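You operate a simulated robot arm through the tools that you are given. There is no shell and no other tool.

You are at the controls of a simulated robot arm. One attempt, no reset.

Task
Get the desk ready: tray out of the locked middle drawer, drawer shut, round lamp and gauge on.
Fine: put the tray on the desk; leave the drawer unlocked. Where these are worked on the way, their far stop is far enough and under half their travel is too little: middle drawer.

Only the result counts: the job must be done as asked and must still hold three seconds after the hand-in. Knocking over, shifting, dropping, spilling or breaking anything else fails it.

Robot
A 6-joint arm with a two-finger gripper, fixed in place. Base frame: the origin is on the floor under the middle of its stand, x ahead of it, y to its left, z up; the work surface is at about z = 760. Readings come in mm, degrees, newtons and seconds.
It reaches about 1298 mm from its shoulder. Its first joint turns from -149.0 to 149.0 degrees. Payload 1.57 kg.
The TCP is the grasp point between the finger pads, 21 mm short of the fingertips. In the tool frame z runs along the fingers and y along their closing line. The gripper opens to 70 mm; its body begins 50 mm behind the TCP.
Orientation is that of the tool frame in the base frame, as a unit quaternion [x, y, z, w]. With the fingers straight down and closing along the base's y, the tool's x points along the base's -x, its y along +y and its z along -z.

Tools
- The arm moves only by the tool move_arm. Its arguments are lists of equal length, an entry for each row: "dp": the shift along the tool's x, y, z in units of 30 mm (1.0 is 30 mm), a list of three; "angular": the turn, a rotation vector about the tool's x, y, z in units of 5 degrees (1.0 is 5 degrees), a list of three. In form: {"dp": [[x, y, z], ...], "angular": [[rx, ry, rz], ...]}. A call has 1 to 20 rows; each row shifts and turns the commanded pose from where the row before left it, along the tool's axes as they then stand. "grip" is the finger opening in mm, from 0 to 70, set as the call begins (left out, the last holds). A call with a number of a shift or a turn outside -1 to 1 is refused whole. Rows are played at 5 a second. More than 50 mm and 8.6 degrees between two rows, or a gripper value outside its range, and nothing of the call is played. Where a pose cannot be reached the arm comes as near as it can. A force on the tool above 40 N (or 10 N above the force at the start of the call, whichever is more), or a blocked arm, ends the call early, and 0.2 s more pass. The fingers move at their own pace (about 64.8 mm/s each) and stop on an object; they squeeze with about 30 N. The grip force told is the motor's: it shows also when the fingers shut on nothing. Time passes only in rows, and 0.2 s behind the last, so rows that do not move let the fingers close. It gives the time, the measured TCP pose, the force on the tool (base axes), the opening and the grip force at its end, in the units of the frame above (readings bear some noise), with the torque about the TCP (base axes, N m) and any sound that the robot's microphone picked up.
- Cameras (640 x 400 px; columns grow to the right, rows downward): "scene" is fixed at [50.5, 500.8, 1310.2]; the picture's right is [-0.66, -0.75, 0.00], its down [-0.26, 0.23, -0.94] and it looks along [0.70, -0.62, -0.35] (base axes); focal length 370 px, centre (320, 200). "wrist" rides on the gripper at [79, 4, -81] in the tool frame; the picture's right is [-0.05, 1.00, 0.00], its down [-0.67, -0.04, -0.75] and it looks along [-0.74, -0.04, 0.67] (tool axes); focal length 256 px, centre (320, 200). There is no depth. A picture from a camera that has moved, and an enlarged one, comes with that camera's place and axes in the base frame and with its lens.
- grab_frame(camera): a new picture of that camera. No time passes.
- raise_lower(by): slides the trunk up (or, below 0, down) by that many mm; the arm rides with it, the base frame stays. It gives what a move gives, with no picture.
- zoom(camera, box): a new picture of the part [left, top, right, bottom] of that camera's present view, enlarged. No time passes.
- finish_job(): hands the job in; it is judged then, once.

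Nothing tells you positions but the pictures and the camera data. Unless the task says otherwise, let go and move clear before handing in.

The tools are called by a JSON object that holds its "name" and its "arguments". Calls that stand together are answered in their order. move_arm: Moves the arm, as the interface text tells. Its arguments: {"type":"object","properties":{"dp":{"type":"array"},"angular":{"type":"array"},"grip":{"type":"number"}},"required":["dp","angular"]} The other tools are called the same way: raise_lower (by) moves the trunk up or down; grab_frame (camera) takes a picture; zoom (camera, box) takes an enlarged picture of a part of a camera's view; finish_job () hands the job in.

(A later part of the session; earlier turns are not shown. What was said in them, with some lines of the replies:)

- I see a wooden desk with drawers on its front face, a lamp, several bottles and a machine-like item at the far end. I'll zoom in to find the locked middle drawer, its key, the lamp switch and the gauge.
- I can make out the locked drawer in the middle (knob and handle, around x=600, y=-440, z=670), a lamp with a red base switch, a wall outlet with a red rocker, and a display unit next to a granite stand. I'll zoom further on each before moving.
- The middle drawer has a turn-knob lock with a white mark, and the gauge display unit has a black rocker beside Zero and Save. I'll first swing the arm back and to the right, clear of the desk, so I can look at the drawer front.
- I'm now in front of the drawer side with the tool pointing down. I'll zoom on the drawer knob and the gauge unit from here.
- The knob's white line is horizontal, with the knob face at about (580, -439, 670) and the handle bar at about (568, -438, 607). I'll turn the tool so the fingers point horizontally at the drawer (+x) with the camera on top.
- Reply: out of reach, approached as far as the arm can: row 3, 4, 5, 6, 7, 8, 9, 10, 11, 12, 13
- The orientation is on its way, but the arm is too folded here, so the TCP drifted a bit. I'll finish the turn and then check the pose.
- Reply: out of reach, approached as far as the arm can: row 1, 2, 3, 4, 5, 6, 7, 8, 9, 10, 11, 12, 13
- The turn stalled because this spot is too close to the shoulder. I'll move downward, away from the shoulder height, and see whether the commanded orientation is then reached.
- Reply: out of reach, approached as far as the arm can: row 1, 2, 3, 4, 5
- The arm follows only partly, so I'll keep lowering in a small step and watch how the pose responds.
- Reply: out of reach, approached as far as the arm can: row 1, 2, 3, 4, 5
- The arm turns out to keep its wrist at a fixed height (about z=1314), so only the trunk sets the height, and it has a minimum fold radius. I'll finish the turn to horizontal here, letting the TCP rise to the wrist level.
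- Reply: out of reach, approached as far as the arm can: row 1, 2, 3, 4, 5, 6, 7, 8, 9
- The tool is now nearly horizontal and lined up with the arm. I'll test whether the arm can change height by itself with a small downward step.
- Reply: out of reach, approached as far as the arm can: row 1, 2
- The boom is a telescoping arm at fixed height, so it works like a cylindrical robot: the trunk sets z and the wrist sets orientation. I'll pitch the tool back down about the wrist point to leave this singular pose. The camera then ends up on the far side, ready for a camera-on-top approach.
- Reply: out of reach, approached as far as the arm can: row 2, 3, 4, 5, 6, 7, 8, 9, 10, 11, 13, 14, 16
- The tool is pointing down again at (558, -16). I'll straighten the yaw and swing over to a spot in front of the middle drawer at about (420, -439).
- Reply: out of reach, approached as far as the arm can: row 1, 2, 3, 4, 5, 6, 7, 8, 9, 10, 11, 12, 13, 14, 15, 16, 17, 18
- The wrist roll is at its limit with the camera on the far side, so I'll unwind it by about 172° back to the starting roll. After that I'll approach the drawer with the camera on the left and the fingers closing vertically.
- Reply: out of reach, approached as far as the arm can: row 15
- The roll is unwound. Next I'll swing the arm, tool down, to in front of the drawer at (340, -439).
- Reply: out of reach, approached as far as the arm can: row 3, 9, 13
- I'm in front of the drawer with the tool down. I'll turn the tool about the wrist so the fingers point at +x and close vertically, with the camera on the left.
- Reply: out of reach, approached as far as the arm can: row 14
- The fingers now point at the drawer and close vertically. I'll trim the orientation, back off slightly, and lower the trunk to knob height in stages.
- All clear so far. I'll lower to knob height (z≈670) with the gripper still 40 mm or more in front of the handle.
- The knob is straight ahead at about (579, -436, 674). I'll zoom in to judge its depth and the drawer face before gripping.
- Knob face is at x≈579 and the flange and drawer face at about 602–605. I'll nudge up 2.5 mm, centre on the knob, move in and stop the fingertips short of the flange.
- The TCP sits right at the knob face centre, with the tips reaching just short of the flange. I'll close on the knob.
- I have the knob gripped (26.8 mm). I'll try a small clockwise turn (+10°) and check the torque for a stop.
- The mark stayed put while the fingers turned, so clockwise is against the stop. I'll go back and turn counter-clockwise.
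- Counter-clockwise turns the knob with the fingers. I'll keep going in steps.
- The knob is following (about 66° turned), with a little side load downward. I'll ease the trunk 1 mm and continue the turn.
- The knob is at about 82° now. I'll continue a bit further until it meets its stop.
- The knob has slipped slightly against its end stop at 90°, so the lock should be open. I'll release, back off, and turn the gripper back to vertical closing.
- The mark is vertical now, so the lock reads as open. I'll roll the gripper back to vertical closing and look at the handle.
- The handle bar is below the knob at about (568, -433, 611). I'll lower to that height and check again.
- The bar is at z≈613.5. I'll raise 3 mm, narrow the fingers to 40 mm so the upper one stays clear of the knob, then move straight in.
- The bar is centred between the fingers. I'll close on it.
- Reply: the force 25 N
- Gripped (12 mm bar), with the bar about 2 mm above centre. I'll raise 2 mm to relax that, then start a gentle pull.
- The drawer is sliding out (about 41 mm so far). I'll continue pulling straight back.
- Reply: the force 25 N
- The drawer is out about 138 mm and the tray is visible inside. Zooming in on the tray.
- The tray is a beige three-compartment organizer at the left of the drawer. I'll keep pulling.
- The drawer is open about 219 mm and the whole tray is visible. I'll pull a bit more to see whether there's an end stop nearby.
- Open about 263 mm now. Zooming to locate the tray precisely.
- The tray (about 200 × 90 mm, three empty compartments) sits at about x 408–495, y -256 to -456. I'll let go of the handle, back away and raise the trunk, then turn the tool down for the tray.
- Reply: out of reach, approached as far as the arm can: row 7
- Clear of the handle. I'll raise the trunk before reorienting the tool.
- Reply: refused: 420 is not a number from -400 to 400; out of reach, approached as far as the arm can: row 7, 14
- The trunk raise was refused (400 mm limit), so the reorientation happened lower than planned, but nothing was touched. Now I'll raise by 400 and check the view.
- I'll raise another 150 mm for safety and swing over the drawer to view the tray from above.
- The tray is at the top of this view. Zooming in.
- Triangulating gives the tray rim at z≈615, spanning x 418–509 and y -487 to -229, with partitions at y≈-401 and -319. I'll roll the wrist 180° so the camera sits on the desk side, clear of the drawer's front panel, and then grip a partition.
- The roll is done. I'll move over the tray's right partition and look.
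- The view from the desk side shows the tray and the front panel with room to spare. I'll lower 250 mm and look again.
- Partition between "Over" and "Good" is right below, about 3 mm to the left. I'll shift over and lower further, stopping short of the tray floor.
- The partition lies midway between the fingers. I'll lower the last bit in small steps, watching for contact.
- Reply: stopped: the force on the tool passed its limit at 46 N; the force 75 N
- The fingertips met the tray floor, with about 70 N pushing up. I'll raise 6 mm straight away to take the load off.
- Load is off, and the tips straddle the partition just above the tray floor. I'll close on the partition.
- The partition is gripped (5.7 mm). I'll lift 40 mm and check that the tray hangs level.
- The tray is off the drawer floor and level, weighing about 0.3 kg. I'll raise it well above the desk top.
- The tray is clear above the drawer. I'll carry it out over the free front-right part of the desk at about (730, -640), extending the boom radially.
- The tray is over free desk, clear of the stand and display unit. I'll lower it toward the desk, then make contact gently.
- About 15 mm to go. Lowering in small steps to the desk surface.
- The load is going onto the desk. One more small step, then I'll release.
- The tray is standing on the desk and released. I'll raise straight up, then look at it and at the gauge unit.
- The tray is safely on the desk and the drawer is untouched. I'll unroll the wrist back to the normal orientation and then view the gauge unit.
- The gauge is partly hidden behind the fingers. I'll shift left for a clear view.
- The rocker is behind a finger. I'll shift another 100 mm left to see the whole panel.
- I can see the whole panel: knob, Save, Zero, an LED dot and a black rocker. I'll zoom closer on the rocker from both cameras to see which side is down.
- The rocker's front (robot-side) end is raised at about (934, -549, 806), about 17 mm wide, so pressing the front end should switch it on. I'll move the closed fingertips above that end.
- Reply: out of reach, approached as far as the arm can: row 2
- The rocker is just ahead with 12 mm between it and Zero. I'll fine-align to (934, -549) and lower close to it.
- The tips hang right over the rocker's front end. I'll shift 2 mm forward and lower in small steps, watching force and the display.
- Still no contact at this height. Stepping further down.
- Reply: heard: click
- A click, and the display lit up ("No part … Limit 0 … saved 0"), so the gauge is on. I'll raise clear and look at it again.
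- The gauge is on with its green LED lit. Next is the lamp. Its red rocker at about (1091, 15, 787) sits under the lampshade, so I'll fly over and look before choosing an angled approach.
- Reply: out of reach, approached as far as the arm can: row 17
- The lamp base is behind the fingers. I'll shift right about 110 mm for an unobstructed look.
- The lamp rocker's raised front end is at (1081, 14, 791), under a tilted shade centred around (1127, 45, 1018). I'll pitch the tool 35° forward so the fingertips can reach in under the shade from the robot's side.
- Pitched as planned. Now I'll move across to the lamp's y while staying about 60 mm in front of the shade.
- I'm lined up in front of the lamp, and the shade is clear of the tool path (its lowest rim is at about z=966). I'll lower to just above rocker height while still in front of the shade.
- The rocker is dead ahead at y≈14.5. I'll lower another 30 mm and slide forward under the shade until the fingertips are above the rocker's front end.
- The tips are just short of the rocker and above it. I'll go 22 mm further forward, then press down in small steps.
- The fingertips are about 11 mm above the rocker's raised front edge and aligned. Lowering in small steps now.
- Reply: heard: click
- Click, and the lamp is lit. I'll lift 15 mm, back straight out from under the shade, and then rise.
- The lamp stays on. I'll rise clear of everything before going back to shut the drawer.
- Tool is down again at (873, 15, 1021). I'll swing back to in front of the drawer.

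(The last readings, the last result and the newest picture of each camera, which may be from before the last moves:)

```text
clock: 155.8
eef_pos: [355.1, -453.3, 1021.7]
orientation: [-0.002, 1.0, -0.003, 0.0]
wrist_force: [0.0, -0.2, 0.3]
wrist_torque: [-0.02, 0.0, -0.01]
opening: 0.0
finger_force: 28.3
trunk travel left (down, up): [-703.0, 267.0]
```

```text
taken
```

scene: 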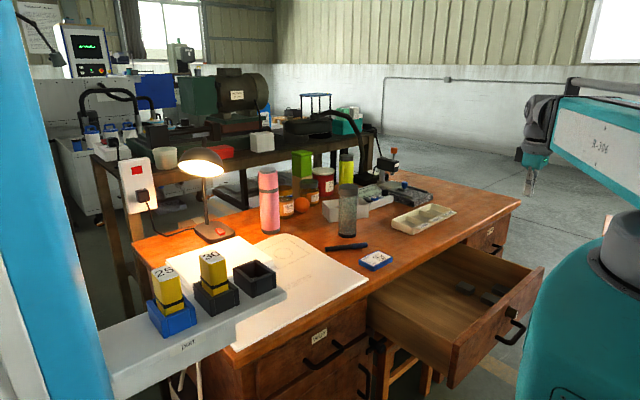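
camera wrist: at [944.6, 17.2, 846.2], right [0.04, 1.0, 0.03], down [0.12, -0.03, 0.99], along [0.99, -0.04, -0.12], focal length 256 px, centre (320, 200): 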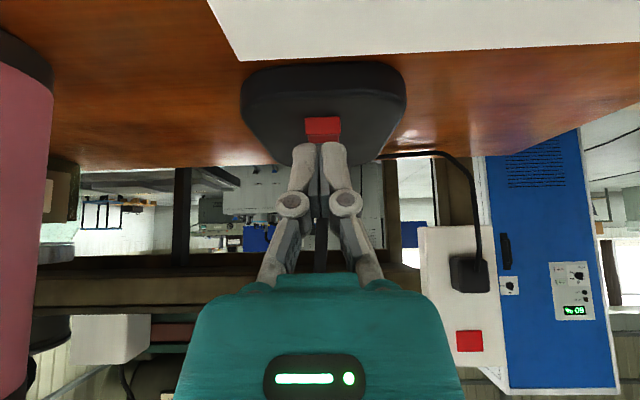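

All good: lamp on, gauge on, tray on the desk. Now I'll turn the tool horizontal again, then yaw 30°, both up here in free air.

{"name": "move_arm", "arguments": {"dp": [[-0.504, 0.465, -0.039], [-0.504, 0.465, -0.039], [-0.504, 0.465, -0.039], [-0.504, 0.465, -0.039], [-0.504, 0.465, -0.039], [-0.504, 0.465, -0.039], [-0.504, 0.465, -0.039], [-0.504, 0.465, -0.039], [-0.504, 0.465, -0.039], [-0.504, 0.465, -0.039], [-0.504, 0.465, -0.039], [-0.504, 0.465, -0.039], [-0.504, 0.465, -0.039], [-0.504, 0.465, -0.039], [-0.504, 0.465, -0.039]], "angular": [[-0.924, -0.924, 0.924], [-0.924, -0.924, 0.924], [-0.924, -0.924, 0.924], [-0.924, -0.924, 0.924], [-0.924, -0.924, 0.924], [-0.924, -0.924, 0.924], [-0.924, -0.924, 0.924], [-0.924, -0.924, 0.924], [-0.924, -0.924, 0.924], [-0.924, -0.924, 0.924], [-0.924, -0.924, 0.924], [-0.924, -0.924, 0.924], [-0.924, -0.924, 0.924], [-0.924, -0.924, 0.924], [-0.924, -0.924, 0.924]], "grip": 40}}

{"name": "move_arm", "arguments": {"dp": [[0.526, 0, -0.023], [0.526, 0, -0.023], [0.526, 0, -0.023], [0.526, 0, -0.023], [0.526, 0, -0.023], [0.526, 0, -0.023], [0, 0, 0]], "angular": [[0, 1, 0], [0, 1, 0], [0, 1, 0], [0, 1, 0], [0, 1, 0], [0, 1, 0], [0, 0, 0]]}}

```text
clock: 159.0
eef_pos: [538.0, -448.4, 1207.4]
orientation: [0.5, 0.501, 0.499, 0.501]
wrist_force: [-0.2, -0.3, 0.5]
wrist_torque: [-0.01, -0.02, -0.02]
opening: 40.0
finger_force: 0.1
out of reach, approached as far as the arm can: row 1, 12
trunk travel left (down, up): [-703.0, 267.0]
```

```text
clock: 160.6
eef_pos: [513.1, -355.7, 1208.0]
orientation: [0.352, 0.613, 0.612, 0.354]
wrist_force: [0.1, 0.6, 1.1]
wrist_torque: [0.0, 0.0, -0.03]
opening: 40.0
finger_force: 0.0
out of reach, approached as far as the arm can: row 5
trunk travel left (down, up): [-703.0, 267.0]
```

Orientation matches the earlier handle grip. I'll translate to in front of the handle at (254, -466), still high up.

{"name": "move_arm", "arguments": {"dp": [[0.104, 0, -0.846], [0.104, 0, -0.846], [0.104, 0, -0.846], [0.104, 0, -0.846], [0.104, 0, -0.846], [0.104, 0, -0.846], [0.104, 0, -0.846], [0.104, 0, -0.846], [0.104, 0, -0.846], [0.104, 0, -0.846], [0.104, 0, -0.846], [0, 0, 0]], "angular": [[0, 0, 0], [0, 0, 0], [0, 0, 0], [0, 0, 0], [0, 0, 0], [0, 0, 0], [0, 0, 0], [0, 0, 0], [0, 0, 0], [0, 0, 0], [0, 0, 0], [0, 0, 0]]}}

```text
clock: 163.2
eef_pos: [256.3, -466.1, 1206.5]
orientation: [0.354, 0.612, 0.61, 0.357]
wrist_force: [-0.4, -0.1, -0.6]
wrist_torque: [-0.01, 0.03, 0.02]
opening: 39.9
finger_force: 0.0
out of reach, approached as far as the arm can: row 11
trunk travel left (down, up): [-703.0, 267.0]
```

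In position. I'll lower the trunk in two steps down to handle height.

{"name": "raise_lower", "arguments": {"by": -391}}

{"name": "raise_lower", "arguments": {"by": -200}}

{"name": "grab_frame", "arguments": {"camera": "wrist"}}

{"name": "grab_frame", "arguments": {"camera": "scene"}}

```text
clock: 166.9
eef_pos: [256.2, -466.6, 815.9]
orientation: [0.354, 0.612, 0.611, 0.356]
wrist_force: [-0.7, 0.4, -1.0]
wrist_torque: [0.0, 0.01, 0.0]
opening: 39.8
finger_force: 0.0
trunk travel left (down, up): [-312.0, 658.0]
```

```text
clock: 169.1
eef_pos: [255.5, -464.8, 616.6]
orientation: [0.354, 0.611, 0.611, 0.356]
wrist_force: [0.5, 0.3, 0.2]
wrist_torque: [-0.01, 0.0, 0.0]
opening: 40.0
finger_force: 0.0
trunk travel left (down, up): [-112.0, 858.0]
```

```text
taken
camera wrist: at [146.0, -437.3, 621.0], right [0.03, -0.04, 1.0], down [-0.32, -0.95, -0.03], along [0.95, -0.32, -0.04], focal length 256 px, centre (320, 200)
```

wrist: 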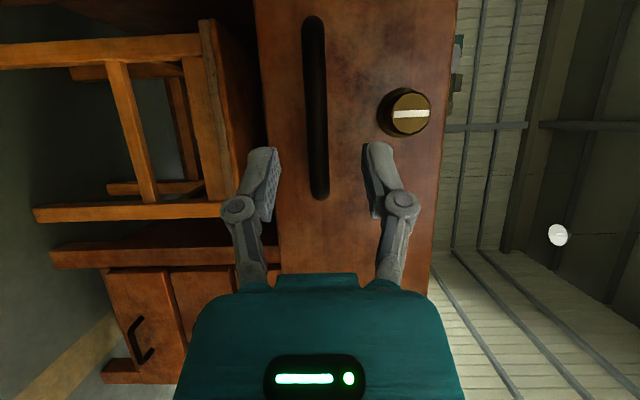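

```text
taken
```

scene: 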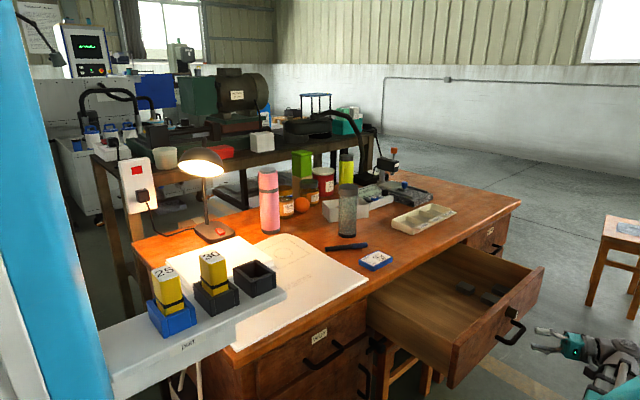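

Same view as after the release. I'll drop 1 mm and go forward onto the handle bar.

{"name": "raise_lower", "arguments": {"by": -1.5}}

{"name": "move_arm", "arguments": {"dp": [[-0.023, 0, 0.5], [-0.023, 0, 0.65], [-0.023, 0, 0.64], [0, 0, 0]], "angular": [[0, 0, 0], [0, 0, 0], [0, 0, 0], [0, 0, 0]]}}

{"name": "grab_frame", "arguments": {"camera": "wrist"}}

```text
clock: 169.6
eef_pos: [255.3, -466.9, 616.1]
orientation: [0.354, 0.612, 0.612, 0.355]
wrist_force: [-0.7, 0.3, 0.2]
wrist_torque: [0.01, 0.01, -0.02]
opening: 40.1
finger_force: 0.1
trunk travel left (down, up): [-111.0, 859.0]
```

```text
clock: 170.6
eef_pos: [304.3, -442.9, 615.3]
orientation: [0.354, 0.613, 0.611, 0.356]
wrist_force: [-0.4, -0.4, 0.4]
wrist_torque: [0.03, 0.0, -0.01]
opening: 39.8
finger_force: 0.1
trunk travel left (down, up): [-111.0, 859.0]
```

```text
taken
camera wrist: at [194.6, -414.4, 619.5], right [0.02, -0.04, 1.0], down [-0.32, -0.95, -0.03], along [0.95, -0.32, -0.04], focal length 256 px, centre (320, 200)
```

wrist: 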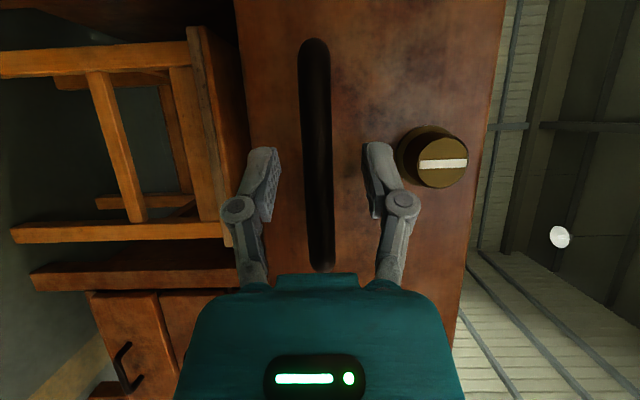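

The bar is between the fingers. Closing on it.

{"name": "move_arm", "arguments": {"dp": [[0, 0, 0], [0, 0, 0], [0, 0, 0], [0, 0, 0]], "angular": [[0, 0, 0], [0, 0, 0], [0, 0, 0], [0, 0, 0]], "grip": 0}}

```text
clock: 171.6
eef_pos: [304.1, -442.4, 615.3]
orientation: [0.355, 0.611, 0.611, 0.356]
wrist_force: [-1.6, 0.8, -8.0]
wrist_torque: [0.05, 0.03, -0.13]
opening: 11.7
finger_force: 32.4
trunk travel left (down, up): [-111.0, 859.0]
```

The handle is gripped. I'll push the drawer in steadily, first 160 mm.

{"name": "move_arm", "arguments": {"dp": [[-0.333, 0, 0.577], [-0.333, 0, 0.577], [-0.333, 0, 0.577], [-0.333, 0, 0.577], [-0.333, 0, 0.577], [-0.333, 0, 0.577], [-0.333, 0, 0.577], [-0.333, 0, 0.577]], "angular": [[0, 0, 0], [0, 0, 0], [0, 0, 0], [0, 0, 0], [0, 0, 0], [0, 0, 0], [0, 0, 0], [0, 0, 0]]}}

{"name": "grab_frame", "arguments": {"camera": "scene"}}

```text
clock: 173.4
eef_pos: [464.2, -443.4, 615.3]
orientation: [0.355, 0.612, 0.611, 0.355]
wrist_force: [0.7, -5.0, 0.0]
wrist_torque: [0.11, -0.02, -0.47]
opening: 12.0
finger_force: 31.9
trunk travel left (down, up): [-111.0, 859.0]
```

```text
taken
```

scene: 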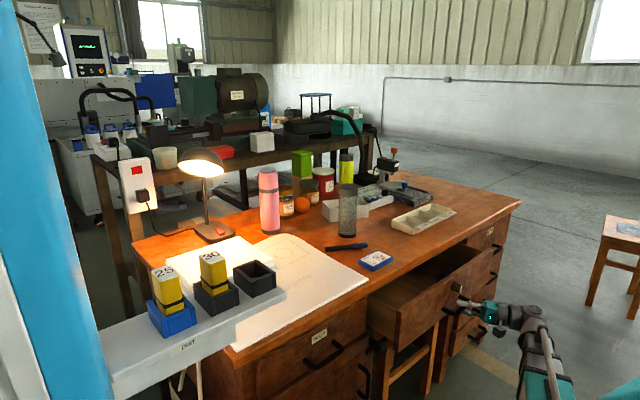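

The drawer is going in smoothly. I'll continue another 80 mm and then finish slowly.

{"name": "move_arm", "arguments": {"dp": [[-0.333, 0, 0.577], [-0.333, 0, 0.577], [-0.333, 0, 0.577], [-0.333, 0, 0.577]], "angular": [[0, 0, 0], [0, 0, 0], [0, 0, 0], [0, 0, 0]]}}

{"name": "move_arm", "arguments": {"dp": [[-0.12, 0, 0.21], [-0.12, 0, 0.21], [-0.09, 0, 0.15], [-0.06, 0, 0.1], [-0.06, 0, 0.1]], "angular": [[0, 0, 0], [0, 0, 0], [0, 0, 0], [0, 0, 0], [0, 0, 0]]}}

{"name": "zoom", "arguments": {"camera": "scene", "box": [350, 220, 530, 340]}}

```text
clock: 174.4
eef_pos: [542.8, -443.2, 614.4]
orientation: [0.355, 0.612, 0.611, 0.356]
wrist_force: [1.9, -7.7, -0.2]
wrist_torque: [0.1, -0.01, 0.05]
opening: 12.2
finger_force: 31.7
trunk travel left (down, up): [-111.0, 859.0]
```

```text
clock: 175.6
eef_pos: [568.3, -443.3, 615.1]
orientation: [0.353, 0.613, 0.611, 0.355]
wrist_force: [-15.4, 7.9, -10.2]
wrist_torque: [0.08, 0.0, 0.66]
opening: 12.0
finger_force: 31.9
trunk travel left (down, up): [-111.0, 859.0]
```

```text
3.33 times, centred on (440, 280) of scene
camera zoom: at [50.5, 500.8, 1310.2], right [-0.66, -0.75, 0.0], down [-0.26, 0.23, -0.94], along [0.7, -0.62, -0.35], focal length 1233 px, centre (-80, -67)
```

zoom: 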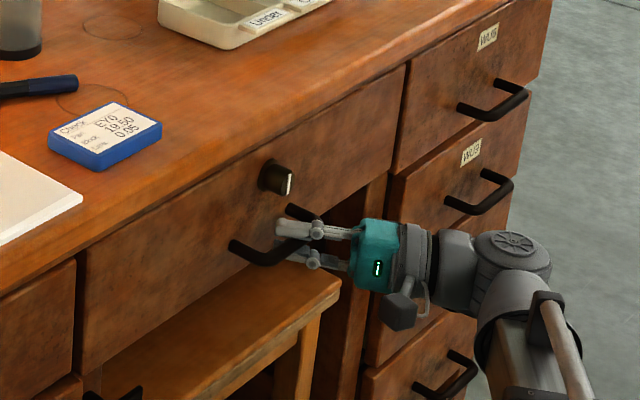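

There's −15 N of resistance and the front looks flush. One more small push to be sure it's seated.

{"name": "move_arm", "arguments": {"dp": [[-0.04, 0, 0.07], [-0.02, 0, 0.03], [0, 0, 0]], "angular": [[0, 0, 0], [0, 0, 0], [0, 0, 0]]}}

{"name": "grab_frame", "arguments": {"camera": "wrist"}}

```text
clock: 176.4
eef_pos: [572.5, -443.0, 615.5]
orientation: [0.355, 0.611, 0.611, 0.357]
wrist_force: [-23.6, -3.1, -16.6]
wrist_torque: [0.04, -0.03, 0.05]
opening: 11.6
finger_force: 31.7
trunk travel left (down, up): [-111.0, 859.0]
```

```text
taken
camera wrist: at [463.3, -415.0, 619.1], right [0.02, -0.05, 1.0], down [-0.32, -0.95, -0.04], along [0.95, -0.32, -0.04], focal length 256 px, centre (320, 200)
```

wrist: 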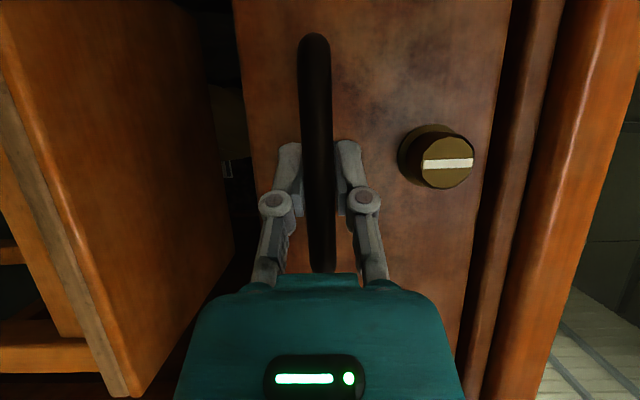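

The fingers now slide on the bar against the closed stop (about 24 N), so the drawer is fully shut. I'll open and back straight off the handle.

{"name": "move_arm", "arguments": {"dp": [[0, 0, 0], [0, 0, 0], [0, 0, 0]], "angular": [[0, 0, 0], [0, 0, 0], [0, 0, 0]], "grip": 40}}

{"name": "move_arm", "arguments": {"dp": [[0, 0, -0.4], [0, 0, -0.6], [0, 0, -0.6], [0, 0, -0.6], [0, 0, 0]], "angular": [[0, 0, 0], [0, 0, 0], [0, 0, 0], [0, 0, 0], [0, 0, 0]]}}

{"name": "grab_frame", "arguments": {"camera": "wrist"}}

{"name": "grab_frame", "arguments": {"camera": "scene"}}

```text
clock: 177.2
eef_pos: [572.7, -443.1, 615.9]
orientation: [0.354, 0.611, 0.611, 0.357]
wrist_force: [-0.8, 0.6, -0.1]
wrist_torque: [0.0, -0.02, 0.0]
opening: 39.9
finger_force: 0.1
trunk travel left (down, up): [-111.0, 859.0]
```

```text
clock: 178.4
eef_pos: [516.1, -475.0, 617.2]
orientation: [0.354, 0.612, 0.611, 0.356]
wrist_force: [0.4, 0.1, 0.0]
wrist_torque: [-0.04, 0.02, -0.04]
opening: 40.1
finger_force: 0.0
trunk travel left (down, up): [-111.0, 859.0]
```

```text
taken
camera wrist: at [406.0, -446.4, 619.7], right [0.02, -0.04, 1.0], down [-0.32, -0.95, -0.04], along [0.95, -0.32, -0.04], focal length 256 px, centre (320, 200)
```

wrist: 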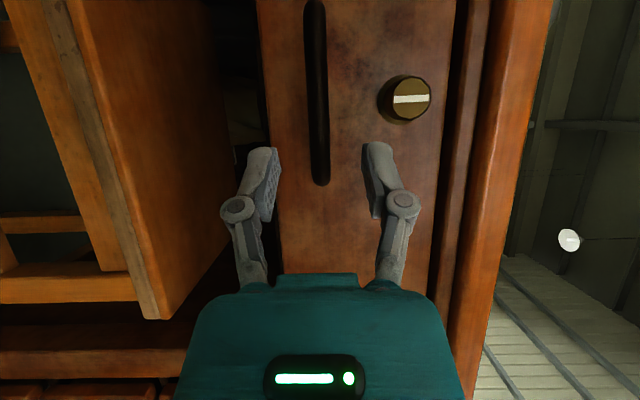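

```text
taken
```

scene: 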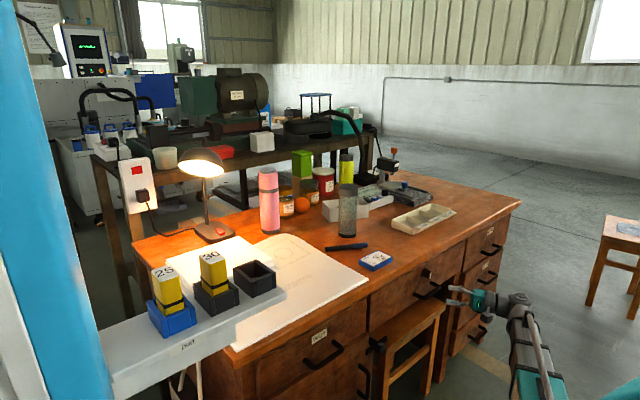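

The drawer looks shut. I'll compare the same zoomed views with the start, and check the gauge, lamp and tray.

{"name": "zoom", "arguments": {"camera": "scene", "box": [405, 255, 455, 310]}}

{"name": "zoom", "arguments": {"camera": "scene", "box": [360, 220, 520, 320]}}

{"name": "zoom", "arguments": {"camera": "scene", "box": [300, 140, 460, 240]}}

{"name": "zoom", "arguments": {"camera": "scene", "box": [340, 290, 500, 400]}}

```text
7.27 times, centred on (430, 282) of scene
camera zoom: at [50.5, 500.8, 1310.2], right [-0.66, -0.75, 0.0], down [-0.26, 0.23, -0.94], along [0.7, -0.62, -0.35], focal length 2691 px, centre (-480, -400)
```

zoom: 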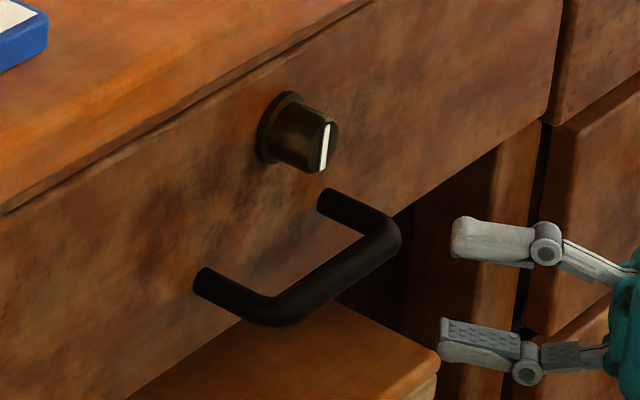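

```text
4.00 times, centred on (440, 270) of scene
camera zoom: at [50.5, 500.8, 1310.2], right [-0.66, -0.75, 0.0], down [-0.26, 0.23, -0.94], along [0.7, -0.62, -0.35], focal length 1480 px, centre (-160, -80)
```

zoom: 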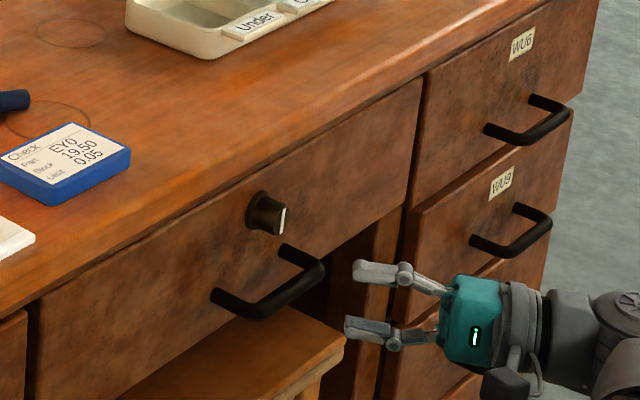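

```text
4.00 times, centred on (380, 190) of scene
camera zoom: at [50.5, 500.8, 1310.2], right [-0.66, -0.75, 0.0], down [-0.26, 0.23, -0.94], along [0.7, -0.62, -0.35], focal length 1480 px, centre (80, 240)
```

zoom: 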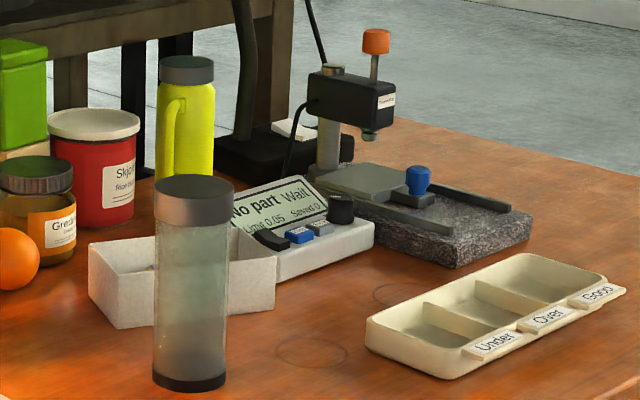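

```text
3.64 times, centred on (420, 345) of scene
camera zoom: at [50.5, 500.8, 1310.2], right [-0.66, -0.75, 0.0], down [-0.26, 0.23, -0.94], along [0.7, -0.62, -0.35], focal length 1345 px, centre (-44, -327)
```

zoom: 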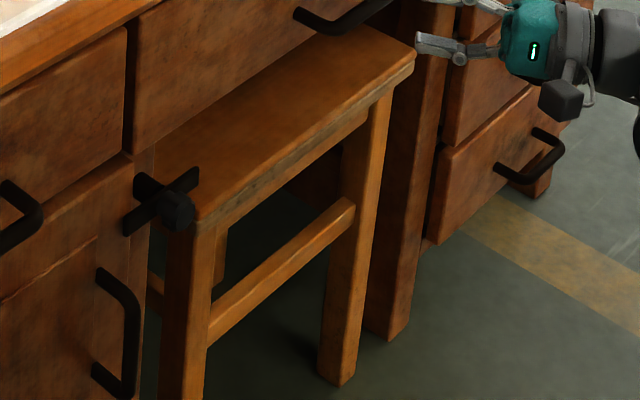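

Everything matches the start: the drawer front and handle are at the same pixels (shut), the knob reads unlocked, the stool is unmoved, the gauge is lit, and the tray is on the desk. I'll back the arm well away and raise it.

{"name": "move_arm", "arguments": {"dp": [[0, 0, -0.6], [0, 0, -0.8], [0, 0, -0.8], [0, 0, -0.8], [0, 0, 0]], "angular": [[0, 0, 0], [0, 0, 0], [0, 0, 0], [0, 0, 0], [0, 0, 0]]}}

{"name": "raise_lower", "arguments": {"by": 300}}

{"name": "grab_frame", "arguments": {"camera": "scene"}}

{"name": "zoom", "arguments": {"camera": "scene", "box": [100, 130, 260, 250]}}

```text
clock: 179.6
eef_pos: [438.2, -519.4, 614.8]
orientation: [0.354, 0.613, 0.61, 0.356]
wrist_force: [-0.5, -0.4, -0.2]
wrist_torque: [0.01, 0.02, 0.02]
opening: 39.9
finger_force: 0.0
trunk travel left (down, up): [-111.0, 859.0]
```

```text
clock: 182.6
eef_pos: [439.5, -520.8, 914.3]
orientation: [0.354, 0.612, 0.611, 0.356]
wrist_force: [-0.1, 0.5, -0.4]
wrist_torque: [-0.01, 0.0, -0.02]
opening: 39.8
finger_force: 0.0
trunk travel left (down, up): [-411.0, 559.0]
```

```text
taken
```

scene: 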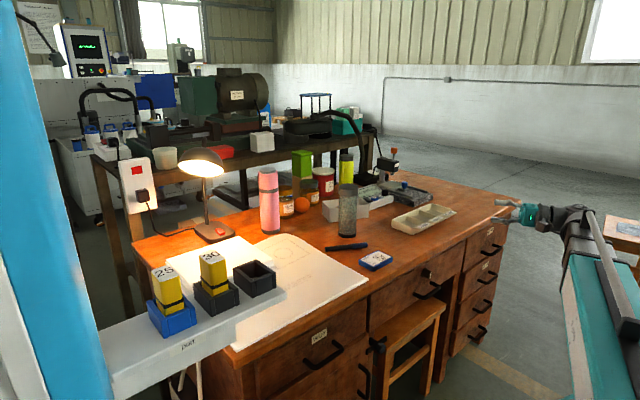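

```text
3.33 times, centred on (180, 190) of scene
camera zoom: at [50.5, 500.8, 1310.2], right [-0.66, -0.75, 0.0], down [-0.26, 0.23, -0.94], along [0.7, -0.62, -0.35], focal length 1233 px, centre (787, 233)
```

zoom: 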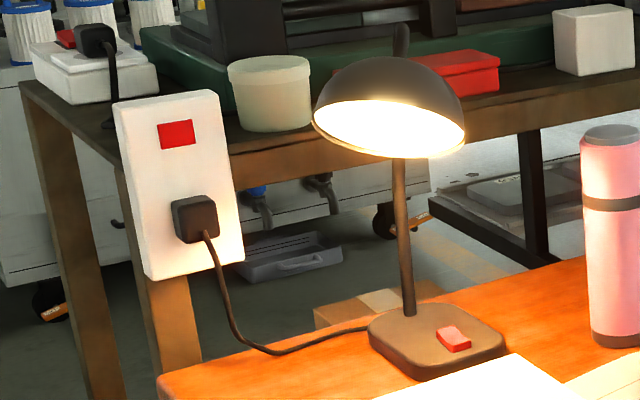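

The round lamp is lit, the gauge is on, the tray stands on the desk, the middle drawer is shut (unlocked, as allowed), and the arm is clear. I'm handing in the job.

{"name": "finish_job", "arguments": {}}

```text
The job is handed in.
```

The desk is ready and I've handed the job in; the judge's verdict hasn't come back.

- **Tray:** out of the middle drawer and standing empty on the free front-right part of the desk.
- **Middle drawer:** pushed back in against its closed stop. It is left unlocked, which you said was fine. I pulled it out about 263 mm to get the tray and did not reach its far stop, so I'm assuming that is more than half its travel.
- **Round lamp:** on; it lit when I pressed its rocker switch.
- **Gauge:** on; its display shows "No part Wait" and its green light was lit after switching on.

While reaching for the tray, the fingertips pressed on its floor at about 74 N before I backed off. I saw no damage, and nothing else on or around the desk looked moved in the final pictures. The arm was clear and holding nothing when I handed in.
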